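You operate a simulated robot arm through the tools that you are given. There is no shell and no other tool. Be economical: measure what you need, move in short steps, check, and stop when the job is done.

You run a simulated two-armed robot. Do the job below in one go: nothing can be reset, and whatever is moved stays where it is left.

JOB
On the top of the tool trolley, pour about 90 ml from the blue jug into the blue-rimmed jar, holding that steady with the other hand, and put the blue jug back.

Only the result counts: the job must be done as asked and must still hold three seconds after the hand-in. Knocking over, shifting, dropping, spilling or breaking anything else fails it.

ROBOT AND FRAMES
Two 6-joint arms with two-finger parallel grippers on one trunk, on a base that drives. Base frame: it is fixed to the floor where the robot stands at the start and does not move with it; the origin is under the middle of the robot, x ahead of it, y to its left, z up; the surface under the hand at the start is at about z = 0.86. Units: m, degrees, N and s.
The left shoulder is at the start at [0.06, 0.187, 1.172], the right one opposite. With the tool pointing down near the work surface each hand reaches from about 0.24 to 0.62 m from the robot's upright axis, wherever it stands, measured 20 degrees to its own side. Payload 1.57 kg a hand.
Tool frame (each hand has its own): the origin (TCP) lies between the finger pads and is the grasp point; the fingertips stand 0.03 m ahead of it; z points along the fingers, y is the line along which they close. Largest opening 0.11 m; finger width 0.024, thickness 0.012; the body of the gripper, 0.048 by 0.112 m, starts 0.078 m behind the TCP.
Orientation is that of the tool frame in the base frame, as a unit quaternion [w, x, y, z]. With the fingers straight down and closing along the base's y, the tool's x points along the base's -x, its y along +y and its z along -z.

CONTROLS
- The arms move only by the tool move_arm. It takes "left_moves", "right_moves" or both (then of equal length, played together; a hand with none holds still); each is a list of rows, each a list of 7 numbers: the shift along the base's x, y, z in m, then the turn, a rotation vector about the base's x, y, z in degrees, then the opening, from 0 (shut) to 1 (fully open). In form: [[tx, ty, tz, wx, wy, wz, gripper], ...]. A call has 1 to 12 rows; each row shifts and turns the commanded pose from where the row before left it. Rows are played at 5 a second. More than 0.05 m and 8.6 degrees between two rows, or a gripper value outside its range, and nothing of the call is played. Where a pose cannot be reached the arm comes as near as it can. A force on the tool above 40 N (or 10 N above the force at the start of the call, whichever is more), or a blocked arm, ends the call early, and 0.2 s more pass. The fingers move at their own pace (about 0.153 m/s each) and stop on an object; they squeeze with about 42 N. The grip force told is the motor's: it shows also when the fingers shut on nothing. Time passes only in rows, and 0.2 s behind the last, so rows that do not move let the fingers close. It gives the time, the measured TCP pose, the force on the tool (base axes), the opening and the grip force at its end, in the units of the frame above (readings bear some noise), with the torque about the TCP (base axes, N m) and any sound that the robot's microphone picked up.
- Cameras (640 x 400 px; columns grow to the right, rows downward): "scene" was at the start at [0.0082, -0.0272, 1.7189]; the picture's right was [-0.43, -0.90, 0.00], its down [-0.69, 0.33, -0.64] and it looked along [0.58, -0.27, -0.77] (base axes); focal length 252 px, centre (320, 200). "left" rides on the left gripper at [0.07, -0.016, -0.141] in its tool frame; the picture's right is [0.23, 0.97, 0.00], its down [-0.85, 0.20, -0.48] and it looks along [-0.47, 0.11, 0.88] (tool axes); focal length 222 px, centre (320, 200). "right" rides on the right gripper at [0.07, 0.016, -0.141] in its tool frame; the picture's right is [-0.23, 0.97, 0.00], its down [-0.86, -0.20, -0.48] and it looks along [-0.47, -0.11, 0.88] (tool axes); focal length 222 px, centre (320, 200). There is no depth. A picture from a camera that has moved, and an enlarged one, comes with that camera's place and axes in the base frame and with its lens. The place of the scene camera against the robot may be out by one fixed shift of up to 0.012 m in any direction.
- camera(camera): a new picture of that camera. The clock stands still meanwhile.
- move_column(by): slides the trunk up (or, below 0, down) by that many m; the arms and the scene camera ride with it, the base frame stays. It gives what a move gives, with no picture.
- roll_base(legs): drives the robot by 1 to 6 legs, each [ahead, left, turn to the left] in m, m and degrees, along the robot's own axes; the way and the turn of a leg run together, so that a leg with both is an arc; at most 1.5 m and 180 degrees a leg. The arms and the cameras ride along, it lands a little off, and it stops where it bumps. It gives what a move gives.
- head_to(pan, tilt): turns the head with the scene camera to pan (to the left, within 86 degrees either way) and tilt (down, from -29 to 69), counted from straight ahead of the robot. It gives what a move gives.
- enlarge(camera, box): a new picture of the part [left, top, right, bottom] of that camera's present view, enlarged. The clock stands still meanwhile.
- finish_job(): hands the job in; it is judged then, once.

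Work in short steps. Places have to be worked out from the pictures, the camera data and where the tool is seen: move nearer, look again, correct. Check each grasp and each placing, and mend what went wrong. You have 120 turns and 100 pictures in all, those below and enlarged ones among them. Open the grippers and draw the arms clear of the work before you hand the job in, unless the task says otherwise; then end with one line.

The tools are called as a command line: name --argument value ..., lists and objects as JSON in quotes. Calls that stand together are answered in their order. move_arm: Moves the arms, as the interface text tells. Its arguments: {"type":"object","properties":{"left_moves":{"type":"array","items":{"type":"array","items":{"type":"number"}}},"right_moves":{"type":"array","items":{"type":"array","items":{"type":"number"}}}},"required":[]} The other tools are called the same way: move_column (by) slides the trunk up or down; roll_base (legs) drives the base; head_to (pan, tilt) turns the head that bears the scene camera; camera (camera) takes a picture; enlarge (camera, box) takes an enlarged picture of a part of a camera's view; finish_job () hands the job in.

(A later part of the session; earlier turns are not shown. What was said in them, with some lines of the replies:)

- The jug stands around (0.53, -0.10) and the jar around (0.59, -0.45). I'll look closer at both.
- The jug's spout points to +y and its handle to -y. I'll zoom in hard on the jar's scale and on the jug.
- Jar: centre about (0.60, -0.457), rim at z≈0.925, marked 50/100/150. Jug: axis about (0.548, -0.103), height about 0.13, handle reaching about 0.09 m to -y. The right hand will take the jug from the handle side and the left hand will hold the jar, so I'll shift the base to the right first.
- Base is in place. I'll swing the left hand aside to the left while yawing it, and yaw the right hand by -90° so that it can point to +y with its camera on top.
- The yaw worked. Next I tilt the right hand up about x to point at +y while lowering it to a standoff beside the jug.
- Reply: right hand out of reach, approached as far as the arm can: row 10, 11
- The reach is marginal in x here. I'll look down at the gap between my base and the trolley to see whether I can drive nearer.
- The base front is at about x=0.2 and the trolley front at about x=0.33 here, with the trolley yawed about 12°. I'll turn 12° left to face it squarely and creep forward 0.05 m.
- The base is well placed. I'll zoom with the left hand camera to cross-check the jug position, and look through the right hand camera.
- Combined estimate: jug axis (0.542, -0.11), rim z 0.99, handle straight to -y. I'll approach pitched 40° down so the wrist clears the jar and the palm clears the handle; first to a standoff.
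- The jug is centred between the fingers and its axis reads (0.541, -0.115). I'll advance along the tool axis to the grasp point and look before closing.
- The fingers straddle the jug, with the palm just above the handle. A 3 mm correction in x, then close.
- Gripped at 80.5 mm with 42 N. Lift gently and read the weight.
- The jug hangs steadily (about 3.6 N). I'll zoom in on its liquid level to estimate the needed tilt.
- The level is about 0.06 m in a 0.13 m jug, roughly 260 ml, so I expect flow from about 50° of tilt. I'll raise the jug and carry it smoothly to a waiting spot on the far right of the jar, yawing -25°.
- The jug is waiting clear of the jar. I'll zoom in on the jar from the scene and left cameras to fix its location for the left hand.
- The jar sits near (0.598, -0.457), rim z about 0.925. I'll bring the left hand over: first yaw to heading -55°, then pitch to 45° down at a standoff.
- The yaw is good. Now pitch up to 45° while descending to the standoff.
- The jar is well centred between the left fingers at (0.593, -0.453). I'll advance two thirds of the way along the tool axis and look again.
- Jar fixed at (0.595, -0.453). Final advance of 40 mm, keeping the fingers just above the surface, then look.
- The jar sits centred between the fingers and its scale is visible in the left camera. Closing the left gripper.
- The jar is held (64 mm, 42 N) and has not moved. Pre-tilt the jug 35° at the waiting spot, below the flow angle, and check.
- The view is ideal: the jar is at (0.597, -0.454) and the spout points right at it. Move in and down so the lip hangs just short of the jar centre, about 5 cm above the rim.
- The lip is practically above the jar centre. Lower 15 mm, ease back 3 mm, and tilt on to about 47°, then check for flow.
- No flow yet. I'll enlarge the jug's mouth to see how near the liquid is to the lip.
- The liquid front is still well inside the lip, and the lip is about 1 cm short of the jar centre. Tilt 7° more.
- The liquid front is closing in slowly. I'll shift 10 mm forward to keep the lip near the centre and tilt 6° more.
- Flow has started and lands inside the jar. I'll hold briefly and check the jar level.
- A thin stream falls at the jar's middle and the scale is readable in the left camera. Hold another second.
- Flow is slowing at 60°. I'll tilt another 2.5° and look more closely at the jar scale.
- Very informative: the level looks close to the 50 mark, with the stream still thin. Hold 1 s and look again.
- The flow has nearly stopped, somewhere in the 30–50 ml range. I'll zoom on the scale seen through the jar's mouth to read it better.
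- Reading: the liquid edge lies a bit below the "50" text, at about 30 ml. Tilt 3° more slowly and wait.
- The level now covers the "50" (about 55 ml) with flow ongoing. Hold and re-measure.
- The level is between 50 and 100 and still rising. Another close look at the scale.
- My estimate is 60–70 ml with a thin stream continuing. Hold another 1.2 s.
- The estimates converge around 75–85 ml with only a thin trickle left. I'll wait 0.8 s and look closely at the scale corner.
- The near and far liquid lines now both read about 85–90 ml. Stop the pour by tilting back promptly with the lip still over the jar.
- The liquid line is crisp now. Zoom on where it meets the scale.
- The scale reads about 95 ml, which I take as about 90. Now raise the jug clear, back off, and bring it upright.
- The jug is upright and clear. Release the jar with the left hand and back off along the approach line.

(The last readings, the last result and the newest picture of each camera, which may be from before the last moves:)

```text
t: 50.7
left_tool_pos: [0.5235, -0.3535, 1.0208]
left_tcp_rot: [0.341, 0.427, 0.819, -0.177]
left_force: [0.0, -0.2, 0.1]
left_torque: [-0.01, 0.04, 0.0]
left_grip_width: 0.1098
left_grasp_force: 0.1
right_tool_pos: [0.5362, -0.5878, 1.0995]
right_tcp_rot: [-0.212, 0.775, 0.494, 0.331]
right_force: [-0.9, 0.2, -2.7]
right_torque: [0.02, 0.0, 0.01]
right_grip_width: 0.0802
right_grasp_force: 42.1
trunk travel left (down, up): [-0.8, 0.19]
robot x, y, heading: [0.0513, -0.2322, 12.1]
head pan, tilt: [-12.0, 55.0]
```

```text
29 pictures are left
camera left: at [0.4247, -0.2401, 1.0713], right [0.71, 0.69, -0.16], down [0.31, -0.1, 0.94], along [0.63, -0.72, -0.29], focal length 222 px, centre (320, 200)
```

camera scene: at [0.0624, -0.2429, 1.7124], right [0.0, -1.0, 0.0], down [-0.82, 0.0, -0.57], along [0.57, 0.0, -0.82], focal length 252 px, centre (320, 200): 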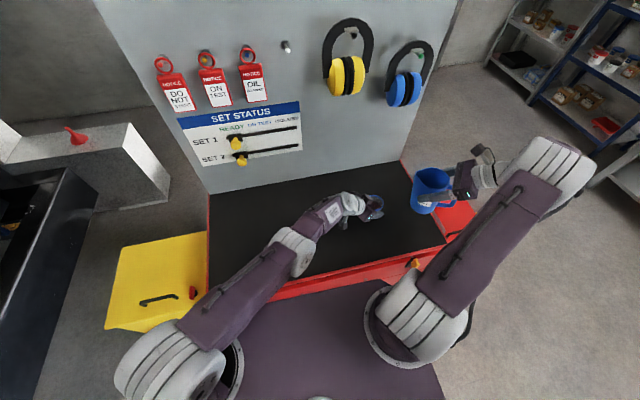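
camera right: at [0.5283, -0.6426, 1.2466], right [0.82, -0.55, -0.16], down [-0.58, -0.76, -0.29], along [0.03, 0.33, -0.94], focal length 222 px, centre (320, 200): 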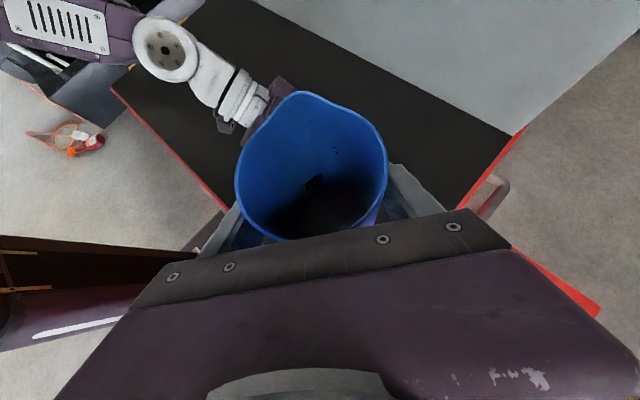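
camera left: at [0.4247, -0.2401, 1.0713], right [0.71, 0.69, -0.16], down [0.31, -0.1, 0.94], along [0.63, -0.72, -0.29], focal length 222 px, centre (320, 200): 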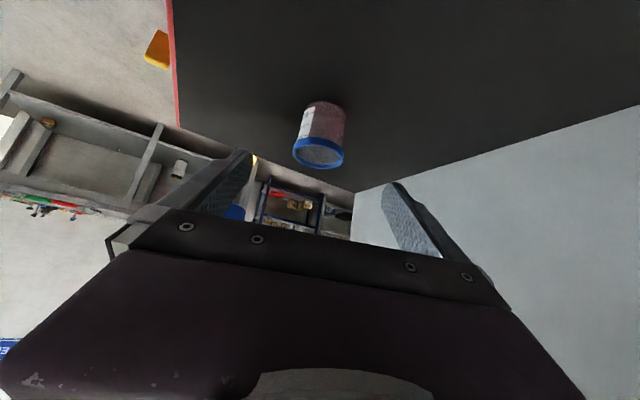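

The jar stands undisturbed. Retrace the left arm back to its parked spot and check the jar and table for spills.

move_arm --left_moves '[[-0.0083, 0.024, 0.0322, 5.27, 3.69, 0, 1], [-0.0083, 0.024, 0.0322, 5.27, 3.69, 0, 1], [-0.0083, 0.024, 0.0322, 5.27, 3.69, 0, 1], [-0.0083, 0.024, 0.0322, 5.27, 3.69, 0, 1], [-0.0083, 0.024, 0.0322, 5.27, 3.69, 0, 1], [-0.0083, 0.024, 0.0322, 5.27, 3.69, 0, 1], [-0.0083, 0.024, 0.0322, 5.27, 3.69, 0, 1], [0, 0, 0, 0, 0, 0, 1]]'

move_arm --left_moves '[[-0.008, 0.031, 0.003, 0, 0, 7.45, 1], [-0.008, 0.031, 0.003, 0, 0, 7.45, 1], [-0.008, 0.031, 0.003, 0, 0, 7.45, 1], [-0.008, 0.031, 0.003, 0, 0, 7.45, 1], [-0.008, 0.031, 0.003, 0, 0, 7.45, 1], [-0.008, 0.031, 0.003, 0, 0, 7.45, 1], [-0.008, 0.031, 0.003, 0, 0, 7.45, 1], [-0.008, 0.031, 0.003, 0, 0, 7.45, 1], [-0.008, 0.031, 0.003, 0, 0, 7.45, 1], [0, 0, 0, 0, 0, 0, 1]]'

enlarge --camera "scene" --box '[340, 160, 460, 240]'

camera --camera "left"

```text
t: 52.5
left_tool_pos: [0.4695, -0.1839, 1.2452]
left_tcp_rot: [0.0, 0.463, 0.886, 0.001]
left_force: [-0.4, 0.6, -0.1]
left_torque: [0.01, -0.03, -0.01]
left_grip_width: 0.11
left_grasp_force: 0.1
right_tool_pos: [0.5351, -0.587, 1.1001]
right_tcp_rot: [-0.211, 0.776, 0.493, 0.332]
right_force: [0.3, 0.2, -2.6]
right_torque: [0.02, 0.0, -0.03]
right_grip_width: 0.0801
right_grasp_force: 41.9
trunk travel left (down, up): [-0.8, 0.19]
robot x, y, heading: [0.0521, -0.2357, 12.0]
head pan, tilt: [-12.0, 55.0]
```

```text
t: 54.7
left_tool_pos: [0.3933, 0.0958, 1.2718]
left_tcp_rot: [0.001, -0.105, 0.994, 0.0]
left_force: [-0.5, -0.2, 0.7]
left_torque: [-0.01, -0.02, -0.02]
left_grip_width: 0.1101
left_grasp_force: 0.1
right_tool_pos: [0.5374, -0.5872, 1.0996]
right_tcp_rot: [-0.212, 0.775, 0.494, 0.331]
right_force: [0.3, 0.0, -2.5]
right_torque: [0.03, -0.03, -0.02]
right_grip_width: 0.0802
right_grasp_force: 41.8
trunk travel left (down, up): [-0.8, 0.19]
robot x, y, heading: [0.0487, -0.2359, 11.8]
head pan, tilt: [-12.0, 55.0]
```

```text
5.00 times, centred on (400, 200) of scene
camera zoom: at [0.062, -0.244, 1.7124], right [0.0, -1.0, 0.0], down [-0.82, 0.0, -0.57], along [0.57, 0.0, -0.82], focal length 1259 px, centre (-80, 200)
```

zoom: 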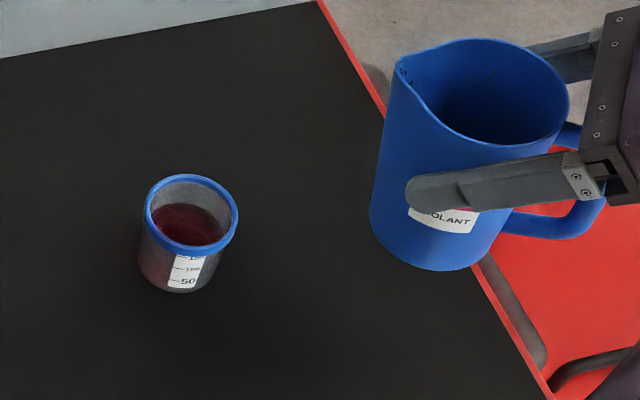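

```text
27 pictures are left
camera left: at [0.3276, 0.0656, 1.4135], right [-0.42, 0.91, 0.0], down [0.79, 0.37, 0.48], along [0.43, 0.2, -0.88], focal length 222 px, centre (320, 200)
```

left: 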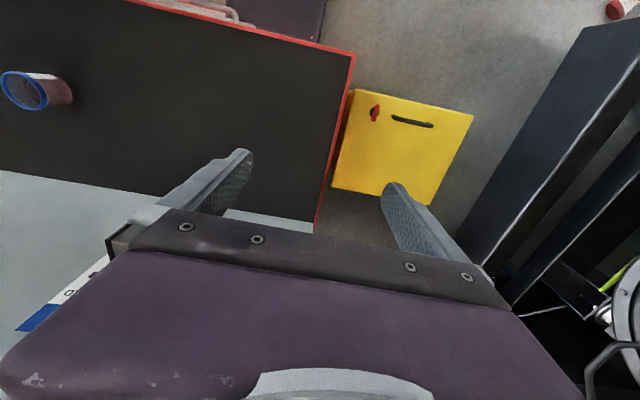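

No spill, and the jug is about 0.9 N lighter, which agrees with roughly 90 ml. Carry the jug back along the same path, undoing the remaining tilt and the yaw.

move_arm --right_moves '[[0, 0.01, 0, 1.7, -0.8, 0, 0.4], [0, 0.02, 0, 1.7, -0.8, 0, 0.4], [0, 0.03, 0, 0, 0, 2, 0.4], [0, 0.03, 0, 0, 0, 2, 0.4], [0, 0.03, 0, 0, 0, 2, 0.4], [0, 0.03, 0, 0, 0, 2, 0.4], [0, 0.03, 0, 0, 0, 2, 0.4], [0, 0.03, 0, 0, 0, 2, 0.4], [0, 0.02, 0, 0, 0, 1, 0.4], [0, 0.01, 0, 0, 0, 0, 0.4]]'

move_arm --right_moves '[[0, 0.01, 0, 0, 0, 1, 0.4], [0, 0.02, 0, 0, 0, 1, 0.4], [0, 0.03, 0, 0, 0, 2, 0.4], [0, 0.03, 0, 0, 0, 2, 0.4], [0, 0.03, 0, 0, 0, 2, 0.4], [0, 0.03, 0, 0, 0, 2, 0.4], [0, 0.03, 0, 0, 0, 2, 0.4], [0, 0.03, 0, 0, 0, 0, 0.4], [0, 0.015, 0, 0, 0, 0, 0.4], [0, 0.008, 0, 0, 0, 0, 0.4], [0, 0, 0, 0, 0, 0, 0.4]]'

```text
t: 56.9
left_tool_pos: [0.3933, 0.0962, 1.2727]
left_tcp_rot: [0.001, -0.103, 0.995, 0.0]
left_force: [-0.8, -0.3, 0.1]
left_torque: [-0.01, -0.02, 0.02]
left_grip_width: 0.1099
left_grasp_force: 0.1
right_tool_pos: [0.5359, -0.3457, 1.0996]
right_tcp_rot: [-0.266, 0.704, 0.57, 0.329]
right_force: [0.3, -0.4, -2.7]
right_torque: [0.03, 0.0, 0.01]
right_grip_width: 0.0804
right_grasp_force: 42.0
trunk travel left (down, up): [-0.8, 0.19]
robot x, y, heading: [0.0489, -0.236, 12.1]
head pan, tilt: [-12.0, 55.0]
```

```text
t: 59.3
left_tool_pos: [0.3917, 0.0968, 1.2725]
left_tcp_rot: [0.001, -0.103, 0.995, 0.0]
left_force: [-0.5, -0.5, 0.9]
left_torque: [-0.02, -0.01, -0.02]
left_grip_width: 0.11
left_grasp_force: 0.1
right_tool_pos: [0.5371, -0.111, 1.0991]
right_tcp_rot: [-0.299, 0.64, 0.641, 0.299]
right_force: [-0.8, 0.0, -3.1]
right_torque: [0.01, 0.04, 0.02]
right_grip_width: 0.0804
right_grasp_force: 41.7
trunk travel left (down, up): [-0.8, 0.19]
robot x, y, heading: [0.0513, -0.2374, 11.9]
head pan, tilt: [-12.0, 55.0]
```

The orientation matches the original grasp. Descend, slowing towards the end.

move_arm --right_moves '[[0.001, -0.002, -0.02, 0, 0, 0, 0.4], [0.001, -0.002, -0.03, 0, 0, 0, 0.4], [0, 0, -0.03, 0, 0, 0, 0.4], [0, 0, -0.025, 0, 0, 0, 0.4], [0, 0, -0.015, 0, 0, 0, 0.4], [0, 0, -0.01, 0, 0, 0, 0.4], [0, 0, -0.006, 0, 0, 0, 0.4], [0, 0, 0, 0, 0, 0, 0.4]]'

enlarge --camera "scene" --box '[240, 170, 360, 250]'

```text
t: 61.1
left_tool_pos: [0.3916, 0.0958, 1.2715]
left_tcp_rot: [0.0, -0.104, 0.995, 0.0]
left_force: [0.4, 0.1, -0.2]
left_torque: [0.0, -0.04, 0.01]
left_grip_width: 0.11
left_grasp_force: 0.1
right_tool_pos: [0.5392, -0.1172, 0.9652]
right_tcp_rot: [-0.299, 0.64, 0.642, 0.298]
right_force: [0.3, 0.3, -2.5]
right_torque: [0.02, 0.02, 0.0]
right_grip_width: 0.0802
right_grasp_force: 42.6
trunk travel left (down, up): [-0.8, 0.19]
robot x, y, heading: [0.0502, -0.2329, 12.0]
head pan, tilt: [-12.0, 55.0]
```

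```text
5.00 times, centred on (300, 210) of scene
camera zoom: at [0.0619, -0.243, 1.7124], right [0.0, -1.0, 0.0], down [-0.82, 0.0, -0.57], along [0.57, 0.0, -0.82], focal length 1259 px, centre (420, 150)
```

zoom: 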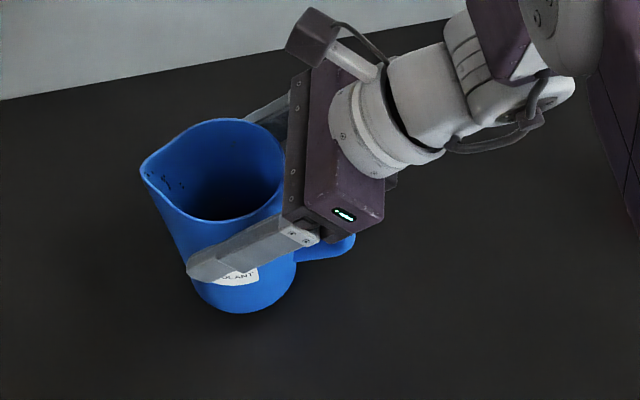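

The jug is 1 cm above its old spot. Lower in small steps to contact.

move_arm --right_moves '[[0, 0.001, -0.004, 0, 0, 0, 0.4], [0, 0.001, -0.003, 0, 0, 0, 0.4], [0, 0, -0.002, 0, 0, 0, 0.4], [0, 0, -0.001, 0, 0, 0, 0.4], [0, 0, 0, 0, 0, 0, 0.4]]'

```text
t: 62.3
left_tool_pos: [0.3913, 0.0965, 1.2734]
left_tcp_rot: [0.001, -0.103, 0.995, -0.001]
left_force: [-0.4, 0.0, 0.2]
left_torque: [-0.05, 0.02, 0.04]
left_grip_width: 0.1101
left_grasp_force: 0.0
right_tool_pos: [0.5389, -0.1152, 0.9539]
right_tcp_rot: [-0.299, 0.64, 0.64, 0.302]
right_force: [4.2, 1.5, 15.5]
right_torque: [-0.41, -0.14, 0.12]
right_grip_width: 0.0805
right_grasp_force: 41.9
trunk travel left (down, up): [-0.8, 0.19]
robot x, y, heading: [0.053, -0.2373, 11.7]
head pan, tilt: [-12.0, 55.0]
```

It's on the surface, pressing 15 N. Ease up 1 mm, then open.

move_arm --right_moves '[[0, 0, 0.001, 0, 0, 0, 0.4], [0, 0, 0, 0, 0, 0, 0.4]]'

move_arm --right_moves '[[0, 0, 0, 0, 0, 0, 0.8], [0, 0, 0, 0, 0, 0, 0.9], [0, 0, 0, 0, 0, 0, 1], [0, 0, 0, 0, 0, 0, 1]]'

camera --camera "right"

```text
t: 62.9
left_tool_pos: [0.3934, 0.0963, 1.2735]
left_tcp_rot: [0.001, -0.103, 0.995, 0.0]
left_force: [0.0, 0.4, 0.2]
left_torque: [-0.01, -0.02, -0.01]
left_grip_width: 0.11
left_grasp_force: 0.1
right_tool_pos: [0.5385, -0.1151, 0.9555]
right_tcp_rot: [-0.298, 0.64, 0.642, 0.299]
right_force: [3.8, 3.1, 11.6]
right_torque: [-0.15, -0.32, 0.1]
right_grip_width: 0.0805
right_grasp_force: 42.2
trunk travel left (down, up): [-0.8, 0.19]
robot x, y, heading: [0.0464, -0.2356, 11.8]
head pan, tilt: [-12.0, 55.0]
```

```text
t: 63.9
left_tool_pos: [0.3922, 0.0964, 1.2723]
left_tcp_rot: [0.002, -0.103, 0.995, 0.0]
left_force: [-0.1, 0.1, -0.3]
left_torque: [-0.02, 0.0, 0.0]
left_grip_width: 0.1102
left_grasp_force: 0.1
right_tool_pos: [0.5384, -0.1154, 0.9554]
right_tcp_rot: [-0.298, 0.641, 0.641, 0.3]
right_force: [-0.1, 0.5, -0.6]
right_torque: [-0.03, 0.02, 0.01]
right_grip_width: 0.1099
right_grasp_force: 0.1
trunk travel left (down, up): [-0.8, 0.19]
robot x, y, heading: [0.0519, -0.2373, 12.1]
head pan, tilt: [-12.0, 55.0]
```

```text
25 pictures are left
camera right: at [0.5548, -0.1795, 1.0975], right [0.97, -0.15, -0.17], down [-0.2, -0.92, -0.35], along [-0.11, 0.37, -0.92], focal length 222 px, centre (320, 200)
```

right: 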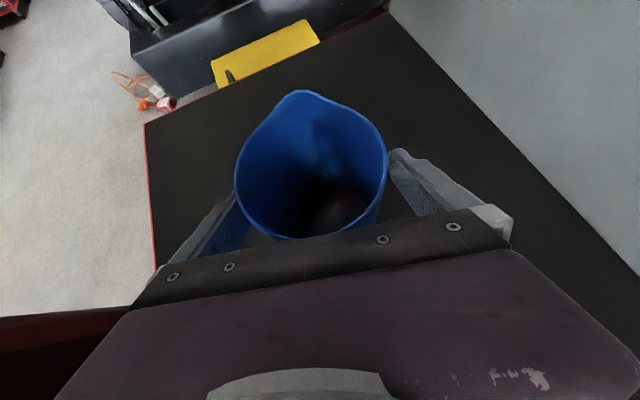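

The jug stands free between the open fingers. Back straight out along the tool axis, then up.

move_arm --right_moves '[[0, -0.0213, 0.0182, 0, 0, 0, 1], [0, -0.0213, 0.0182, 0, 0, 0, 1], [0, -0.0213, 0.0182, 0, 0, 0, 1], [0, -0.0213, 0.0182, 0, 0, 0, 1], [0, -0.0213, 0.0182, 0, 0, 0, 1], [0, -0.0213, 0.03, 0, 0, 0, 1], [0, -0.02, 0.04, 0, 0, 0, 1], [-0.01, -0.02, 0.04, 0, 0, 0, 1], [-0.02, -0.03, 0.03, 0, 0, 0, 1], [-0.02, -0.03, 0.01, 0, 0, 0, 1], [-0.02, -0.03, 0, 0, 0, 0, 1], [0, 0, 0, 0, 0, 0, 1]]'

camera --camera "scene"

enlarge --camera "scene" --box '[240, 160, 400, 260]'

```text
t: 66.5
left_tool_pos: [0.3921, 0.0967, 1.2722]
left_tcp_rot: [0.0, -0.104, 0.995, 0.0]
left_force: [-0.8, 0.4, 0.0]
left_torque: [-0.01, -0.02, 0.0]
left_grip_width: 0.11
left_grasp_force: 0.0
right_tool_pos: [0.4689, -0.3727, 1.1962]
right_tcp_rot: [-0.298, 0.641, 0.641, 0.299]
right_force: [0.1, 1.1, 0.5]
right_torque: [0.0, 0.0, 0.0]
right_grip_width: 0.1097
right_grasp_force: 0.1
trunk travel left (down, up): [-0.8, 0.19]
robot x, y, heading: [0.0493, -0.2334, 12.1]
head pan, tilt: [-12.0, 55.0]
```

```text
24 pictures are left
camera scene: at [0.0616, -0.2426, 1.7125], right [0.0, -1.0, 0.0], down [-0.82, 0.0, -0.57], along [0.57, 0.0, -0.82], focal length 252 px, centre (320, 200)
```

scene: 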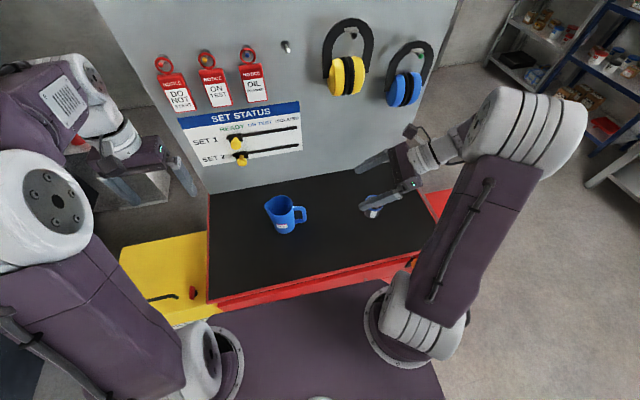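

```text
4.00 times, centred on (320, 210) of scene
camera zoom: at [0.0616, -0.2426, 1.7125], right [0.0, -1.0, 0.0], down [-0.82, 0.0, -0.57], along [0.57, 0.0, -0.82], focal length 1008 px, centre (320, 160)
```

zoom: 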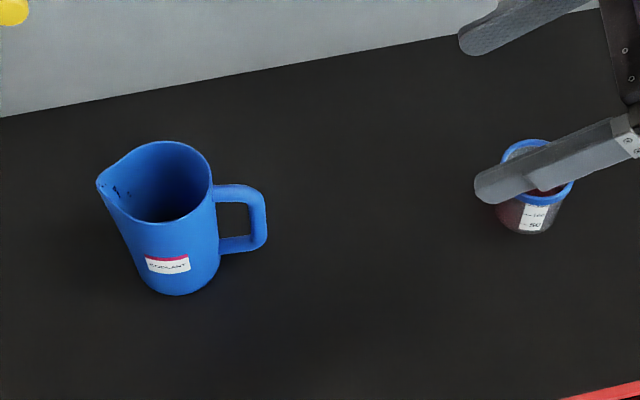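

The jug is back in its original place. Draw the right hand further away from above the jar and take a last look.

move_arm --right_moves '[[-0.01, -0.03, 0.02, 0, 0, 0, 1], [-0.01, -0.04, 0.02, 0, 0, 0, 1], [-0.01, -0.04, 0.01, 0, 0, 0, 1], [-0.01, -0.04, 0, 0, 0, 0, 1], [-0.01, -0.04, 0, 0, 0, 0, 1], [-0.01, -0.03, 0, 0, 0, 0, 1], [0, 0, 0, 0, 0, 0, 1]]'

enlarge --camera "scene" --box '[240, 150, 440, 275]'

enlarge --camera "scene" --box '[354, 188, 394, 224]'

```text
t: 68.1
left_tool_pos: [0.3926, 0.097, 1.2728]
left_tcp_rot: [0.001, -0.103, 0.995, 0.0]
left_force: [0.4, -0.2, -0.2]
left_torque: [-0.01, 0.02, -0.03]
left_grip_width: 0.1101
left_grasp_force: 0.0
right_tool_pos: [0.4104, -0.5923, 1.2468]
right_tcp_rot: [-0.299, 0.64, 0.641, 0.299]
right_force: [-0.6, 0.0, 0.3]
right_torque: [0.0, -0.04, -0.01]
right_grip_width: 0.11
right_grasp_force: 0.1
trunk travel left (down, up): [-0.8, 0.19]
robot x, y, heading: [0.0491, -0.2356, 11.9]
head pan, tilt: [-12.0, 55.0]
```

```text
3.20 times, centred on (340, 212) of scene
camera zoom: at [0.0615, -0.2424, 1.7125], right [0.0, -1.0, 0.0], down [-0.82, 0.0, -0.57], along [0.57, 0.0, -0.82], focal length 806 px, centre (256, 160)
```

zoom: 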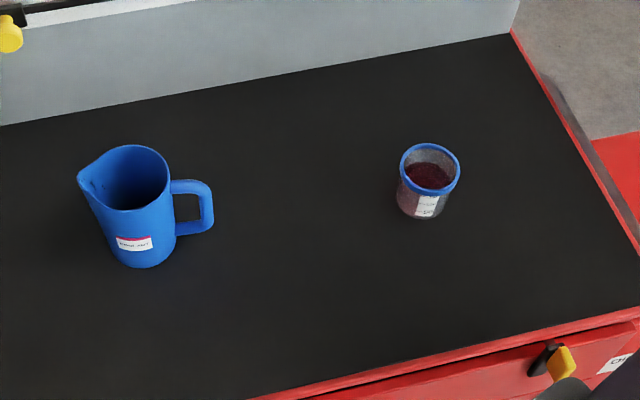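

```text
11.11 times, centred on (374, 206) of scene
camera zoom: at [0.0615, -0.2424, 1.7125], right [0.0, -1.0, 0.0], down [-0.82, 0.0, -0.57], along [0.57, 0.0, -0.82], focal length 2799 px, centre (-280, 133)
```

zoom: 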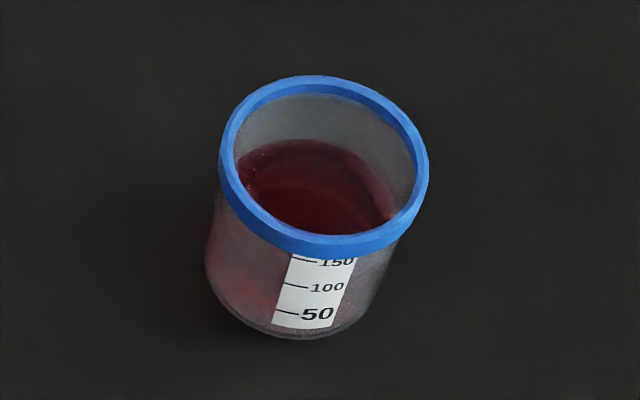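

The jar stands where it was with a little over 90 ml in it. The jug is back in its place, the table is dry, and both arms are clear with grippers open. Handing in.

finish_job

```text
The job is handed in.
```

I poured roughly 90–95 ml from the blue jug into the blue-rimmed jar while the left hand held the jar steady, then put the jug back in its place with nothing spilled. The jar's scale read about 95 ml, and the jug's loss of weight pointed to about 90 ml.
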